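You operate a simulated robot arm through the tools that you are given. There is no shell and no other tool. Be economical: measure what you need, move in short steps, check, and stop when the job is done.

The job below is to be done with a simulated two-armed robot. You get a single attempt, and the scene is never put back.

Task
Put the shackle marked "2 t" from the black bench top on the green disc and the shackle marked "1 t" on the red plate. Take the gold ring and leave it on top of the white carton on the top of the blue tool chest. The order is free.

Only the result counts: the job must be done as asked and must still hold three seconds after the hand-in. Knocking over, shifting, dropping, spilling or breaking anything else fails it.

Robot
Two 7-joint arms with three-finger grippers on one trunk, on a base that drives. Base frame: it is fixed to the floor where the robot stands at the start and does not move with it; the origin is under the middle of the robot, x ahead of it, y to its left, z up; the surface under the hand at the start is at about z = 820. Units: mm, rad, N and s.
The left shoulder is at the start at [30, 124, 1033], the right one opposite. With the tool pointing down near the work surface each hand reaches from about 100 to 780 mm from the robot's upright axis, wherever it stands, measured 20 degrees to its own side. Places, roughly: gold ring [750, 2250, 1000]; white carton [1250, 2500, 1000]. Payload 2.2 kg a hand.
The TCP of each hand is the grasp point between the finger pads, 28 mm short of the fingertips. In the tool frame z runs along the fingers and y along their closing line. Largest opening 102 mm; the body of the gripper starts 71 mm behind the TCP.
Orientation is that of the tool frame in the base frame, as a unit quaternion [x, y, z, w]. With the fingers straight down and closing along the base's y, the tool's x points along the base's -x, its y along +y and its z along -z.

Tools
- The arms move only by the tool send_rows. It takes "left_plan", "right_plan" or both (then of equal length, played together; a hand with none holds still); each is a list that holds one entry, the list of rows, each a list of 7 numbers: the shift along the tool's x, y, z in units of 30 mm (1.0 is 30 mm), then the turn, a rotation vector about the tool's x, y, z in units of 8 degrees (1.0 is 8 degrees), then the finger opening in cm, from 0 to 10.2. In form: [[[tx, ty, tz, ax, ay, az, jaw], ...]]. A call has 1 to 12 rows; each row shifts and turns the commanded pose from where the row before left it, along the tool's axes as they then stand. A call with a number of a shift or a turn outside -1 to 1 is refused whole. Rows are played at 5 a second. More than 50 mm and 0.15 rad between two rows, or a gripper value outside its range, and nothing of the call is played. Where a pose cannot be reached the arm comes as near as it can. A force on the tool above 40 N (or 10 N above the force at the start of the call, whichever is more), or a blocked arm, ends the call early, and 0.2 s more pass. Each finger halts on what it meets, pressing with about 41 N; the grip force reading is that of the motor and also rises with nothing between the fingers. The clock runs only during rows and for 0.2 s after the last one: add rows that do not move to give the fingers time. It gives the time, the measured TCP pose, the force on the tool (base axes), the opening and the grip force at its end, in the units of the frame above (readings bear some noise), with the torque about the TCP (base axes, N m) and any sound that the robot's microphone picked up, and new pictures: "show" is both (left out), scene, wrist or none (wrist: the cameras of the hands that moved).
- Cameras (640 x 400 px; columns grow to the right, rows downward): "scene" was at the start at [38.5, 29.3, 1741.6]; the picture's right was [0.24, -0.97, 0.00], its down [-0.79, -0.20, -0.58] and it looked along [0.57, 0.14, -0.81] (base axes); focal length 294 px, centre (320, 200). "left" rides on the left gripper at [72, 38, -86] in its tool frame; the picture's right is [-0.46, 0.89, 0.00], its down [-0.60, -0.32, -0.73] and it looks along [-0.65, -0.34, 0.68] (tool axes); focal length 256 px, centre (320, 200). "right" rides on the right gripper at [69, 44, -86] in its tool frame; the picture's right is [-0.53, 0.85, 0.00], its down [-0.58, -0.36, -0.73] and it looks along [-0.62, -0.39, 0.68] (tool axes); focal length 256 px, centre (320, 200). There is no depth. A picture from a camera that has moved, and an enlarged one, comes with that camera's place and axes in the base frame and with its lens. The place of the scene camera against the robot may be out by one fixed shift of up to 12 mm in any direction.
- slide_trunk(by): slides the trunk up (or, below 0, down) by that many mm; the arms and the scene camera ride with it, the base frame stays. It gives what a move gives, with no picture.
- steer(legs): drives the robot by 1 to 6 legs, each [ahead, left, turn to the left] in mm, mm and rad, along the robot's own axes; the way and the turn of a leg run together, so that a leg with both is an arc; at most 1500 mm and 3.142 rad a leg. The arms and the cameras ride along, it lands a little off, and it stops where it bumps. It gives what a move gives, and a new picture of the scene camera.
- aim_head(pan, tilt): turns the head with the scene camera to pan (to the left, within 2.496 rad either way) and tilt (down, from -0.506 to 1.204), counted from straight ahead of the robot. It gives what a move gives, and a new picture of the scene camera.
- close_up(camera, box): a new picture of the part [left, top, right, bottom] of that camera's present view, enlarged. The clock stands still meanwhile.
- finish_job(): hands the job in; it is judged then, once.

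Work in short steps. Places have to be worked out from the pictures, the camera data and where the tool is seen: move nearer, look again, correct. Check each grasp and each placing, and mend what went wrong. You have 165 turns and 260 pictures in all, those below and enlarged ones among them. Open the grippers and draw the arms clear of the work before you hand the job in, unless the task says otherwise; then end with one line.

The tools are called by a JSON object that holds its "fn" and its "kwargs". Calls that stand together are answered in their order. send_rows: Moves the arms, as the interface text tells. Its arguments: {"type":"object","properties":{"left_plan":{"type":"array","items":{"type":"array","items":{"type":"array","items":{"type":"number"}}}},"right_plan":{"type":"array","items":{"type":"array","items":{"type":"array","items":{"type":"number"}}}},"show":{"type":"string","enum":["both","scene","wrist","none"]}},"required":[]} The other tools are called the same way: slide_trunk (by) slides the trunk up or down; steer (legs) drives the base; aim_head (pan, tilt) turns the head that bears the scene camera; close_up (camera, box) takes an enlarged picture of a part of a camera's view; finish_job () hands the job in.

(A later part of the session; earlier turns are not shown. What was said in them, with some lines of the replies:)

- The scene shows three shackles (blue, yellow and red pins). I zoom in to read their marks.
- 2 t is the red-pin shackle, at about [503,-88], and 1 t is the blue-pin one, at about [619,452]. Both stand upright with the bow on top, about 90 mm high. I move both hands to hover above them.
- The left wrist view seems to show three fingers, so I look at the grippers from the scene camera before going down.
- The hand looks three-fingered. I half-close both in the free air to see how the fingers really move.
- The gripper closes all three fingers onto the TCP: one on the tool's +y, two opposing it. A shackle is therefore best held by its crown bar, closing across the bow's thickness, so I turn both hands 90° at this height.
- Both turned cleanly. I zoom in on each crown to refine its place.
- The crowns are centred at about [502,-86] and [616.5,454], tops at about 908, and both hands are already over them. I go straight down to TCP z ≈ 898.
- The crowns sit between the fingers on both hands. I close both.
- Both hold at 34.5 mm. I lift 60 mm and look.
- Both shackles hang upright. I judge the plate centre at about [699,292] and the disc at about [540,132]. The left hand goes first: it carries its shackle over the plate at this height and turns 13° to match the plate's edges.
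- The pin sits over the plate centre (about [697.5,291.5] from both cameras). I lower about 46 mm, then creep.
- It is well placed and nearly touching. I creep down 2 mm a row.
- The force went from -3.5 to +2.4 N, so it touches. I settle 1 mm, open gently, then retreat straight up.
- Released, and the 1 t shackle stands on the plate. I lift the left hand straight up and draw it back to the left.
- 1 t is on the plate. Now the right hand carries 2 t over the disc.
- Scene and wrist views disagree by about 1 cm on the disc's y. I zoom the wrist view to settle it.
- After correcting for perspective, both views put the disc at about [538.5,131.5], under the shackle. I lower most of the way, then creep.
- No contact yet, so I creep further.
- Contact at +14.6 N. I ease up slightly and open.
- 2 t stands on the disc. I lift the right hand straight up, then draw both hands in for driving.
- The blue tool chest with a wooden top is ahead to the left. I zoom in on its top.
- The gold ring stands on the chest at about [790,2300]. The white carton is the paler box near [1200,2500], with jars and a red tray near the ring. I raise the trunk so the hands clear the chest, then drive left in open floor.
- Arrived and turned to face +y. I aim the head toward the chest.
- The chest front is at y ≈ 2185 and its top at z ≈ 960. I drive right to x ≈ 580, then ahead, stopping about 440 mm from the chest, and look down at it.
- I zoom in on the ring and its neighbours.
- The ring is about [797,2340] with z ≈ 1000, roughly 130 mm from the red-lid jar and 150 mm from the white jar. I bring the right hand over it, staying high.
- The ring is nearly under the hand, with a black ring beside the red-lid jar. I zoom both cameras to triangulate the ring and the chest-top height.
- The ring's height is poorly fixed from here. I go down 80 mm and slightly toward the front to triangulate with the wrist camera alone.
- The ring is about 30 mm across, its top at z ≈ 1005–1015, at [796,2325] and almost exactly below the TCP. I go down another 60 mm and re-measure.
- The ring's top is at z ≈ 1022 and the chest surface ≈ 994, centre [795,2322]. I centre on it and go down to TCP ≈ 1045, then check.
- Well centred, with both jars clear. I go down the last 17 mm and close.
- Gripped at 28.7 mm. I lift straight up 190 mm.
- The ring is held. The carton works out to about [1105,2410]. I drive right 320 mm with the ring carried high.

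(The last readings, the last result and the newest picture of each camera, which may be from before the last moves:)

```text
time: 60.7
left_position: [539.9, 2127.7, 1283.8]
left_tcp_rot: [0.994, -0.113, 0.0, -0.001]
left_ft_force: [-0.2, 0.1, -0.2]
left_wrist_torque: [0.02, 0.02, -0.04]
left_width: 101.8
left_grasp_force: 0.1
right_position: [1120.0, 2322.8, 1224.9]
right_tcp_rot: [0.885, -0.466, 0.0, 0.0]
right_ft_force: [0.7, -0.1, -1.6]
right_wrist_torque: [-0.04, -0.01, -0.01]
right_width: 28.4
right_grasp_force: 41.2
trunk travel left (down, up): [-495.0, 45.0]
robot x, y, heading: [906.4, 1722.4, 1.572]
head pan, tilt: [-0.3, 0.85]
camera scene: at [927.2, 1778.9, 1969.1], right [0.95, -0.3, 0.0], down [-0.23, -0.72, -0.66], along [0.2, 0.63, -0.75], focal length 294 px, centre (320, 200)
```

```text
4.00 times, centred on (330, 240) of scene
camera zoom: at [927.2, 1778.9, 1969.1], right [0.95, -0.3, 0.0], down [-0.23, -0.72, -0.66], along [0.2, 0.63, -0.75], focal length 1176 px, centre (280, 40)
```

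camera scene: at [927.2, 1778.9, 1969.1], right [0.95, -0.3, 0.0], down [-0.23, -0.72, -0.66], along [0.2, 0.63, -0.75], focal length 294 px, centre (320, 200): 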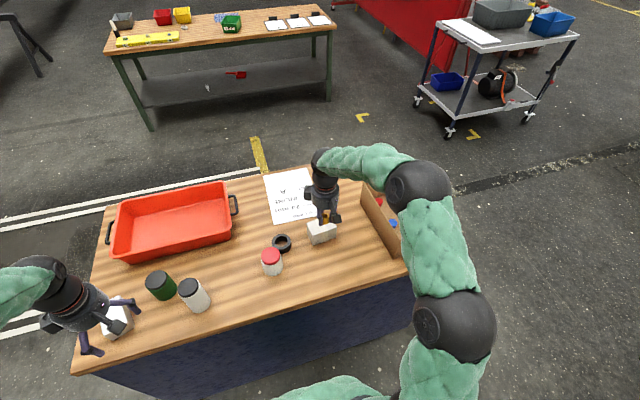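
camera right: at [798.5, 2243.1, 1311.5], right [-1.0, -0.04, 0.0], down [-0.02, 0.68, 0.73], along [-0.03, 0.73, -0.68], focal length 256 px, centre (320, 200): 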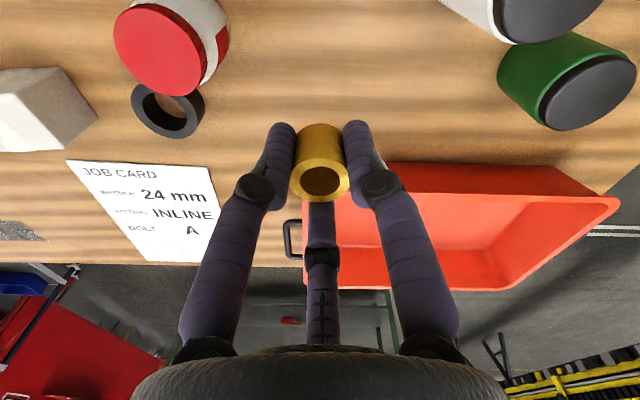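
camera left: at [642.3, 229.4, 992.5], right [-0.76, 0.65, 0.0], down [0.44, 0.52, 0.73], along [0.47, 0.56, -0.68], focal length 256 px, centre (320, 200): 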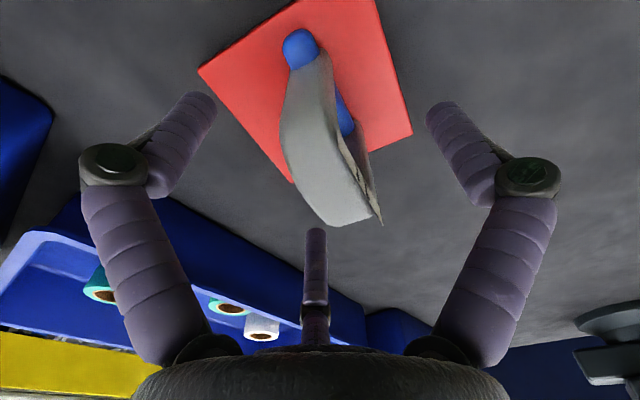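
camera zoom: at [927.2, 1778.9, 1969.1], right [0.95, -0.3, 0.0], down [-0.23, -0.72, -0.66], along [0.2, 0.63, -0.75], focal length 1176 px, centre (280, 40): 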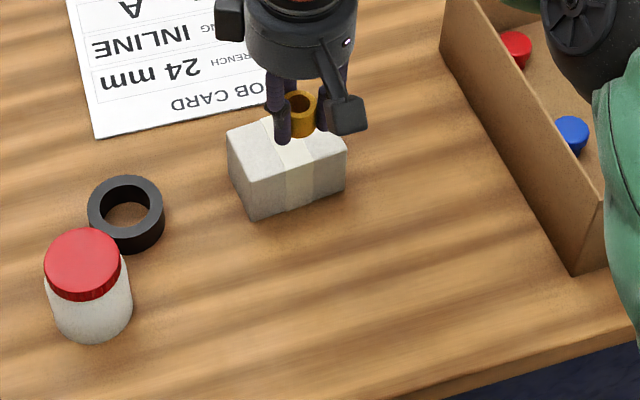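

The carton spans x 1088–1188 and y ≈ 2372–2428, top z ≈ 1062, so its centre is about [1138,2400]. I move the ring over it and re-measure.

{"fn": "send_rows", "kwargs": {"right_plan": [[[-0.6, -0.65, 0, 0, 0, 0, 0], [-0.6, -0.65, 0, 0, 0, 0, 0], [-0.6, -0.65, 0, 0, 0, 0, 0], [0, 0, 1, 0, 0, 0, 0], [0, 0, 1, 0, 0, 0, 0], [0, 0, 0, 0, 0, 0, 0]]], "show": "wrist"}}

{"fn": "close_up", "kwargs": {"camera": "right", "box": [200, 10, 440, 160]}}

{"fn": "close_up", "kwargs": {"camera": "scene", "box": [260, 170, 380, 260]}}

```text
time: 62.1
left_position: [541.6, 2128.7, 1282.3]
left_tcp_rot: [0.994, -0.114, 0.001, 0.001]
left_ft_force: [-0.1, -0.2, 0.4]
left_wrist_torque: [0.01, -0.02, 0.0]
left_width: 101.9
left_grasp_force: 0.1
right_position: [1138.3, 2400.3, 1165.7]
right_tcp_rot: [0.885, -0.466, 0.0, 0.0]
right_ft_force: [-0.9, 0.3, -1.0]
right_wrist_torque: [-0.01, 0.01, -0.04]
right_width: 28.5
right_grasp_force: 41.9
trunk travel left (down, up): [-495.0, 45.0]
robot x, y, heading: [904.6, 1722.1, 1.569]
head pan, tilt: [-0.3, 0.85]
camera right: at [1141.9, 2319.3, 1251.9], right [-1.0, -0.04, 0.0], down [-0.03, 0.68, 0.73], along [-0.03, 0.73, -0.68], focal length 256 px, centre (320, 200)
```

right: 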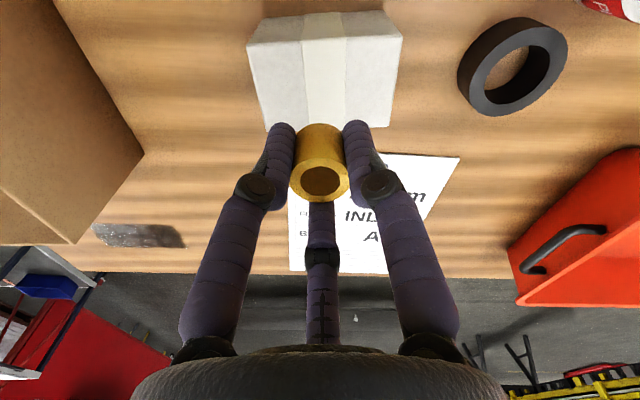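

```text
2.67 times, centred on (320, 85) of right
camera zoom: at [1141.9, 2319.3, 1251.9], right [-1.0, -0.04, 0.0], down [-0.03, 0.68, 0.73], along [-0.03, 0.73, -0.68], focal length 683 px, centre (320, 507)
```

zoom: 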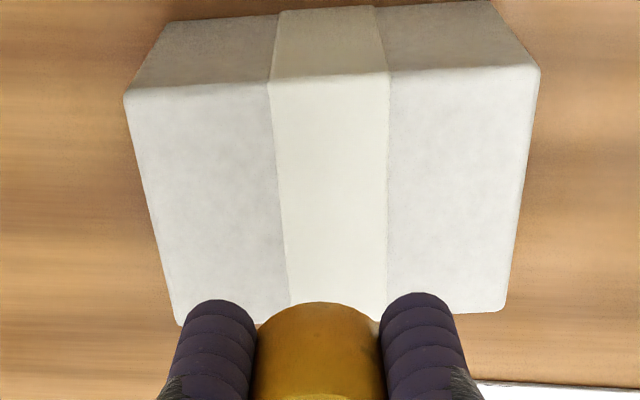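

```text
4.44 times, centred on (320, 215) of scene
camera zoom: at [926.7, 1778.5, 1969.1], right [0.95, -0.3, 0.0], down [-0.23, -0.72, -0.66], along [0.2, 0.63, -0.75], focal length 1307 px, centre (320, 133)
```

zoom: 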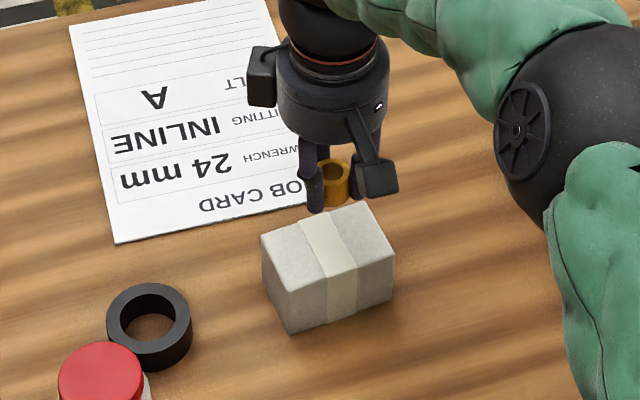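

The carton's top centre is at [1135,2402], z ≈ 1064. I nudge over it and go down to TCP ≈ 1106.

{"fn": "send_rows", "kwargs": {"right_plan": [[[-0.11, 0.05, 0.7, 0, 0, 0, 0], [0, 0, 0.7, 0, 0, 0, 0], [0, 0, 0.58, 0, 0, 0, 0], [0, 0, 0, 0, 0, 0, 0]]], "show": "wrist"}}

{"fn": "close_up", "kwargs": {"camera": "scene", "box": [280, 190, 360, 250]}}

```text
time: 63.1
left_position: [542.1, 2126.7, 1282.8]
left_tcp_rot: [0.994, -0.113, 0.0, 0.0]
left_ft_force: [-0.1, -0.6, -0.6]
left_wrist_torque: [0.0, -0.02, 0.0]
left_width: 101.7
left_grasp_force: 0.1
right_position: [1135.5, 2401.3, 1105.6]
right_tcp_rot: [0.885, -0.466, 0.0, 0.0]
right_ft_force: [-0.5, -0.1, -0.8]
right_wrist_torque: [-0.01, 0.0, -0.02]
right_width: 28.5
right_grasp_force: 40.9
trunk travel left (down, up): [-495.0, 45.0]
robot x, y, heading: [906.0, 1725.2, 1.569]
head pan, tilt: [-0.3, 0.85]
camera right: at [1138.5, 2321.0, 1191.9], right [-1.0, -0.04, 0.0], down [-0.03, 0.68, 0.73], along [-0.03, 0.73, -0.68], focal length 256 px, centre (320, 200)
```

right: 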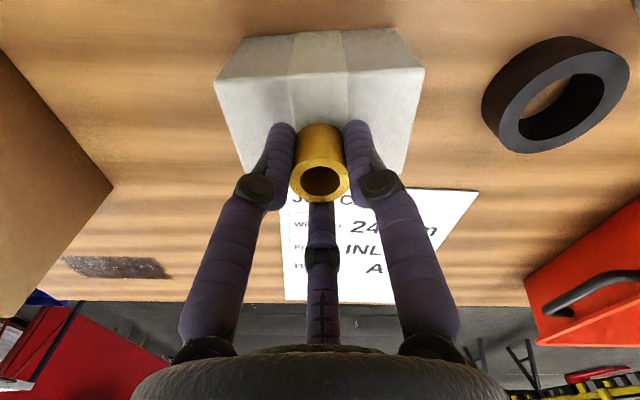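

```text
6.67 times, centred on (320, 220) of scene
camera zoom: at [927.1, 1778.7, 1969.1], right [0.95, -0.3, 0.0], down [-0.23, -0.72, -0.66], along [0.2, 0.63, -0.75], focal length 1960 px, centre (320, 67)
```

zoom: 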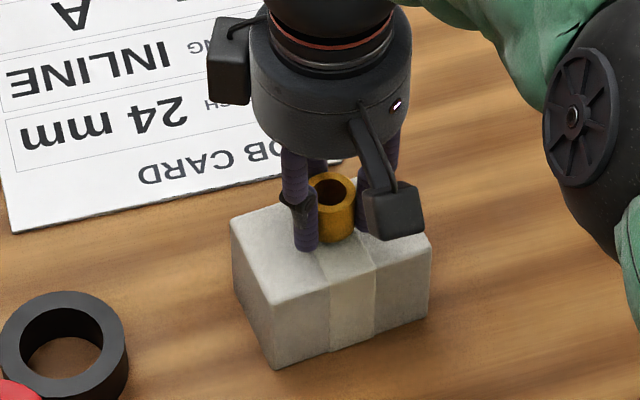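

Over the carton and close. I creep down about 4.5 mm.

{"fn": "send_rows", "kwargs": {"right_plan": [[[0, 0, 0.05, 0, 0, 0, 0], [0, 0, 0.05, 0, 0, 0, 0], [0, 0, 0.05, 0, 0, 0, 0], [0, 0, 0, 0, 0, 0, 0]]], "show": "none"}}

```text
time: 64.1
left_position: [542.4, 2127.5, 1281.8]
left_tcp_rot: [0.994, -0.114, 0.0, 0.0]
left_ft_force: [-1.0, 0.1, -0.5]
left_wrist_torque: [-0.03, 0.03, 0.0]
left_width: 102.0
left_grasp_force: 0.0
right_position: [1135.0, 2401.9, 1101.2]
right_tcp_rot: [0.884, -0.467, 0.0, 0.0]
right_ft_force: [0.7, 0.3, -1.4]
right_wrist_torque: [0.02, 0.01, 0.04]
right_width: 28.4
right_grasp_force: 41.4
trunk travel left (down, up): [-495.0, 45.0]
robot x, y, heading: [905.4, 1718.5, 1.563]
head pan, tilt: [-0.3, 0.85]
```

No contact yet, so I continue in small steps.

{"fn": "send_rows", "kwargs": {"right_plan": [[[0, 0, 0.04, 0, 0, 0, 0], [0, 0, 0.04, 0, 0, 0, 0], [0, 0, 0, 0, 0, 0, 0]]], "show": "none"}}

```text
time: 64.9
left_position: [541.6, 2127.5, 1282.5]
left_tcp_rot: [0.994, -0.113, 0.0, 0.0]
left_ft_force: [0.1, -0.5, -0.3]
left_wrist_torque: [-0.05, 0.01, 0.01]
left_width: 101.9
left_grasp_force: 0.0
right_position: [1133.1, 2402.6, 1100.1]
right_tcp_rot: [0.885, -0.466, -0.001, -0.001]
right_ft_force: [-2.0, 0.2, 4.9]
right_wrist_torque: [-0.08, 0.06, -0.05]
right_width: 28.2
right_grasp_force: 41.0
trunk travel left (down, up): [-495.0, 45.0]
robot x, y, heading: [905.4, 1723.5, 1.57]
head pan, tilt: [-0.3, 0.85]
```

Contact at +4.9 N. I open gently to 60 mm.

{"fn": "send_rows", "kwargs": {"right_plan": [[[0, 0, 0, 0, 0, 0, 2.6], [0, 0, 0, 0, 0, 0, 3.0], [0, 0, 0, 0, 0, 0, 3.5], [0, 0, 0, 0, 0, 0, 4.5], [0, 0, 0, 0, 0, 0, 6], [0, 0, 0, 0, 0, 0, 6]]], "show": "wrist"}}

{"fn": "close_up", "kwargs": {"camera": "scene", "box": [280, 190, 360, 250]}}

```text
time: 66.3
left_position: [540.9, 2127.0, 1283.1]
left_tcp_rot: [0.994, -0.112, 0.0, 0.0]
left_ft_force: [0.6, -0.3, -0.7]
left_wrist_torque: [-0.03, -0.02, 0.03]
left_width: 102.0
left_grasp_force: 0.1
right_position: [1134.7, 2402.4, 1096.5]
right_tcp_rot: [0.884, -0.467, 0.0, 0.0]
right_ft_force: [0.5, -0.1, -0.8]
right_wrist_torque: [0.0, 0.0, 0.0]
right_width: 59.8
right_grasp_force: 0.0
trunk travel left (down, up): [-495.0, 45.0]
robot x, y, heading: [905.2, 1721.3, 1.564]
head pan, tilt: [-0.3, 0.85]
camera right: at [1138.3, 2320.9, 1185.0], right [-1.0, -0.04, 0.0], down [-0.03, 0.68, 0.73], along [-0.03, 0.73, -0.68], focal length 256 px, centre (320, 200)
```

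right: 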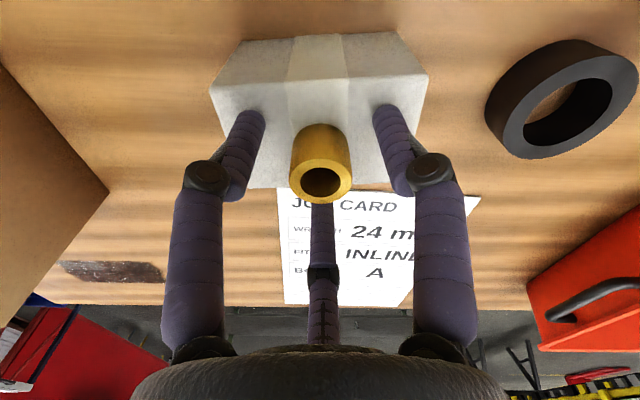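

```text
6.67 times, centred on (320, 220) of scene
camera zoom: at [927.3, 1778.8, 1969.1], right [0.95, -0.3, 0.0], down [-0.23, -0.72, -0.66], along [0.2, 0.63, -0.75], focal length 1960 px, centre (320, 67)
```

zoom: 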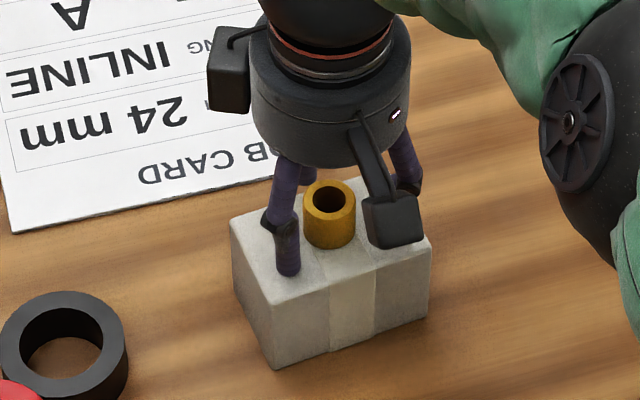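

The ring stands on the carton, released. I lift straight up, then bring the hand back toward the robot.

{"fn": "send_rows", "kwargs": {"right_plan": [[[0, 0, -0.5, 0, 0, 0, 6], [0, 0, -1, 0, 0, 0, 6], [0, 0, -1, 0, 0, 0, 6], [0, 0, -1, 0, 0, 0, 6], [0, 0, -1, 0, 0, 0, 6], [0, 0, -1, 0, 0, 0, 6], [0.83, 0.56, 0, 0, 0, 0, 6], [0.83, 0.56, 0, 0, 0, 0, 6], [0.83, 0.56, 0, 0, 0, 0, 6], [0.83, 0.56, 0, 0, 0, 0, 6], [0.83, 0.56, 0, 0, 0, 0, 6], [0.83, 0.56, 0, 0, 0, 0, 6]]], "show": "scene"}}

{"fn": "close_up", "kwargs": {"camera": "scene", "box": [250, 180, 410, 280]}}

```text
time: 68.9
left_position: [541.5, 2126.9, 1283.4]
left_tcp_rot: [0.994, -0.114, 0.0, 0.0]
left_ft_force: [0.3, -0.4, 0.3]
left_wrist_torque: [0.01, 0.0, -0.02]
left_width: 101.9
left_grasp_force: 0.1
right_position: [1136.7, 2219.5, 1263.3]
right_tcp_rot: [0.884, -0.467, 0.0, -0.001]
right_ft_force: [-0.3, -0.1, -0.3]
right_wrist_torque: [-0.02, 0.04, 0.0]
right_width: 59.7
right_grasp_force: 0.1
trunk travel left (down, up): [-495.0, 45.0]
robot x, y, heading: [910.2, 1719.5, 1.566]
head pan, tilt: [-0.3, 0.85]
camera scene: at [927.3, 1776.7, 1969.1], right [0.95, -0.3, 0.0], down [-0.23, -0.72, -0.66], along [0.2, 0.63, -0.75], focal length 294 px, centre (320, 200)
```

scene: 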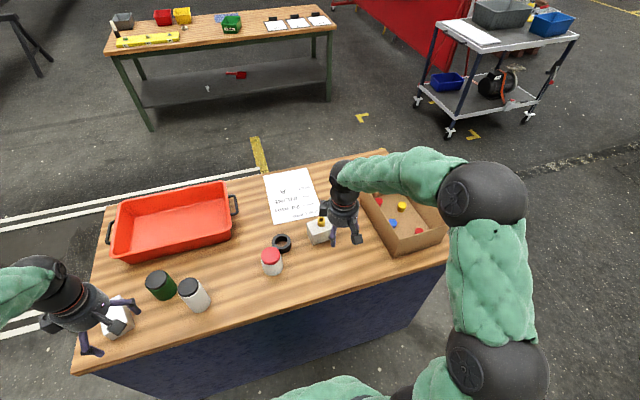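

```text
4.00 times, centred on (330, 230) of scene
camera zoom: at [927.3, 1776.7, 1969.1], right [0.95, -0.3, 0.0], down [-0.23, -0.72, -0.66], along [0.2, 0.63, -0.75], focal length 1176 px, centre (280, 80)
```

zoom: 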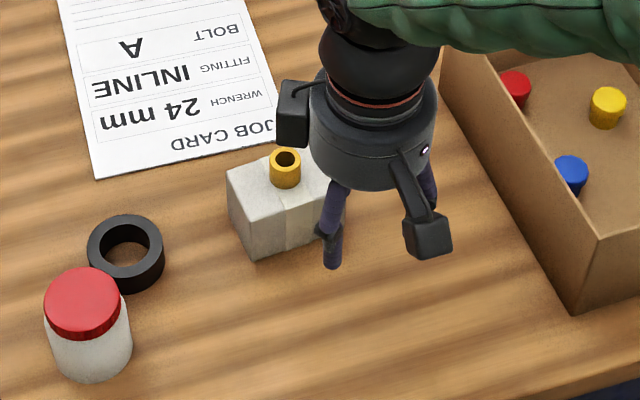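

The ring stands on the carton. I back away from the chest and glance back at the bench for a final check.

{"fn": "steer", "kwargs": {"legs": [[-120, 0, 0]]}}

{"fn": "aim_head", "kwargs": {"pan": 2.49, "tilt": 0.5}}

```text
time: 70.1
left_position: [541.7, 2009.5, 1281.9]
left_tcp_rot: [0.994, -0.114, 0.0, 0.0]
left_ft_force: [0.2, 0.1, -0.6]
left_wrist_torque: [0.04, 0.01, 0.01]
left_width: 102.0
left_grasp_force: 0.0
right_position: [1136.5, 2103.4, 1262.5]
right_tcp_rot: [0.884, -0.467, 0.0, 0.0]
right_ft_force: [1.2, 0.9, -0.4]
right_wrist_torque: [0.01, 0.02, 0.03]
right_width: 60.1
right_grasp_force: 0.1
trunk travel left (down, up): [-495.0, 45.0]
robot x, y, heading: [902.6, 1604.7, 1.566]
head pan, tilt: [-0.3, 0.85]
camera scene: at [926.7, 1660.5, 1969.0], right [0.95, -0.3, 0.0], down [-0.23, -0.72, -0.66], along [0.2, 0.63, -0.75], focal length 294 px, centre (320, 200)
```

scene: 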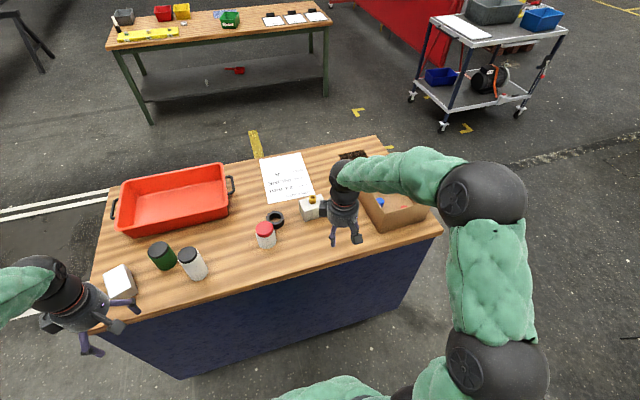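

```text
time: 72.6
left_position: [540.0, 2009.2, 1283.4]
left_tcp_rot: [0.994, -0.114, 0.0, 0.0]
left_ft_force: [-0.2, 0.6, 0.3]
left_wrist_torque: [-0.02, 0.0, 0.01]
left_width: 101.8
left_grasp_force: 0.1
right_position: [1135.7, 2101.8, 1263.2]
right_tcp_rot: [0.884, -0.467, 0.001, 0.0]
right_ft_force: [-0.6, -0.4, -0.2]
right_wrist_torque: [0.0, 0.0, -0.01]
right_width: 60.3
right_grasp_force: 0.1
trunk travel left (down, up): [-495.0, 45.0]
robot x, y, heading: [907.3, 1602.3, 1.565]
head pan, tilt: [2.491, 0.499]
camera scene: at [847.7, 1513.1, 1999.1], right [-0.79, 0.61, 0.0], down [0.29, 0.38, -0.88], along [-0.54, -0.7, -0.48], focal length 294 px, centre (320, 200)
```

scene: 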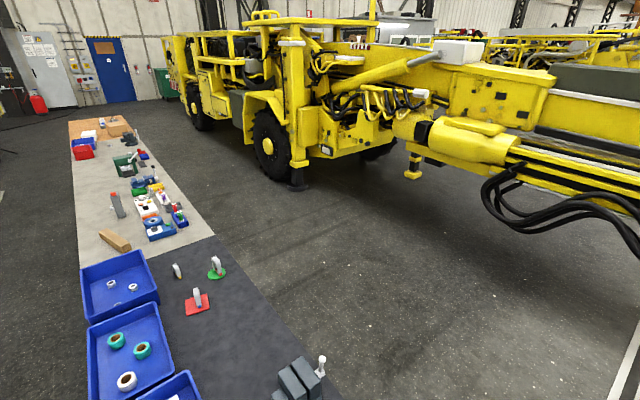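

Both shackles are upright on the disc and plate, the ring stands on the carton, and the arms are clear. I hand the job in.

{"fn": "finish_job", "kwargs": {}}

```text
The job is handed in.
```

The job is handed in: the "2 t" shackle is on the green disc, the "1 t" shackle is on the red plate, and the gold ring is on top of the white carton on the blue tool chest.
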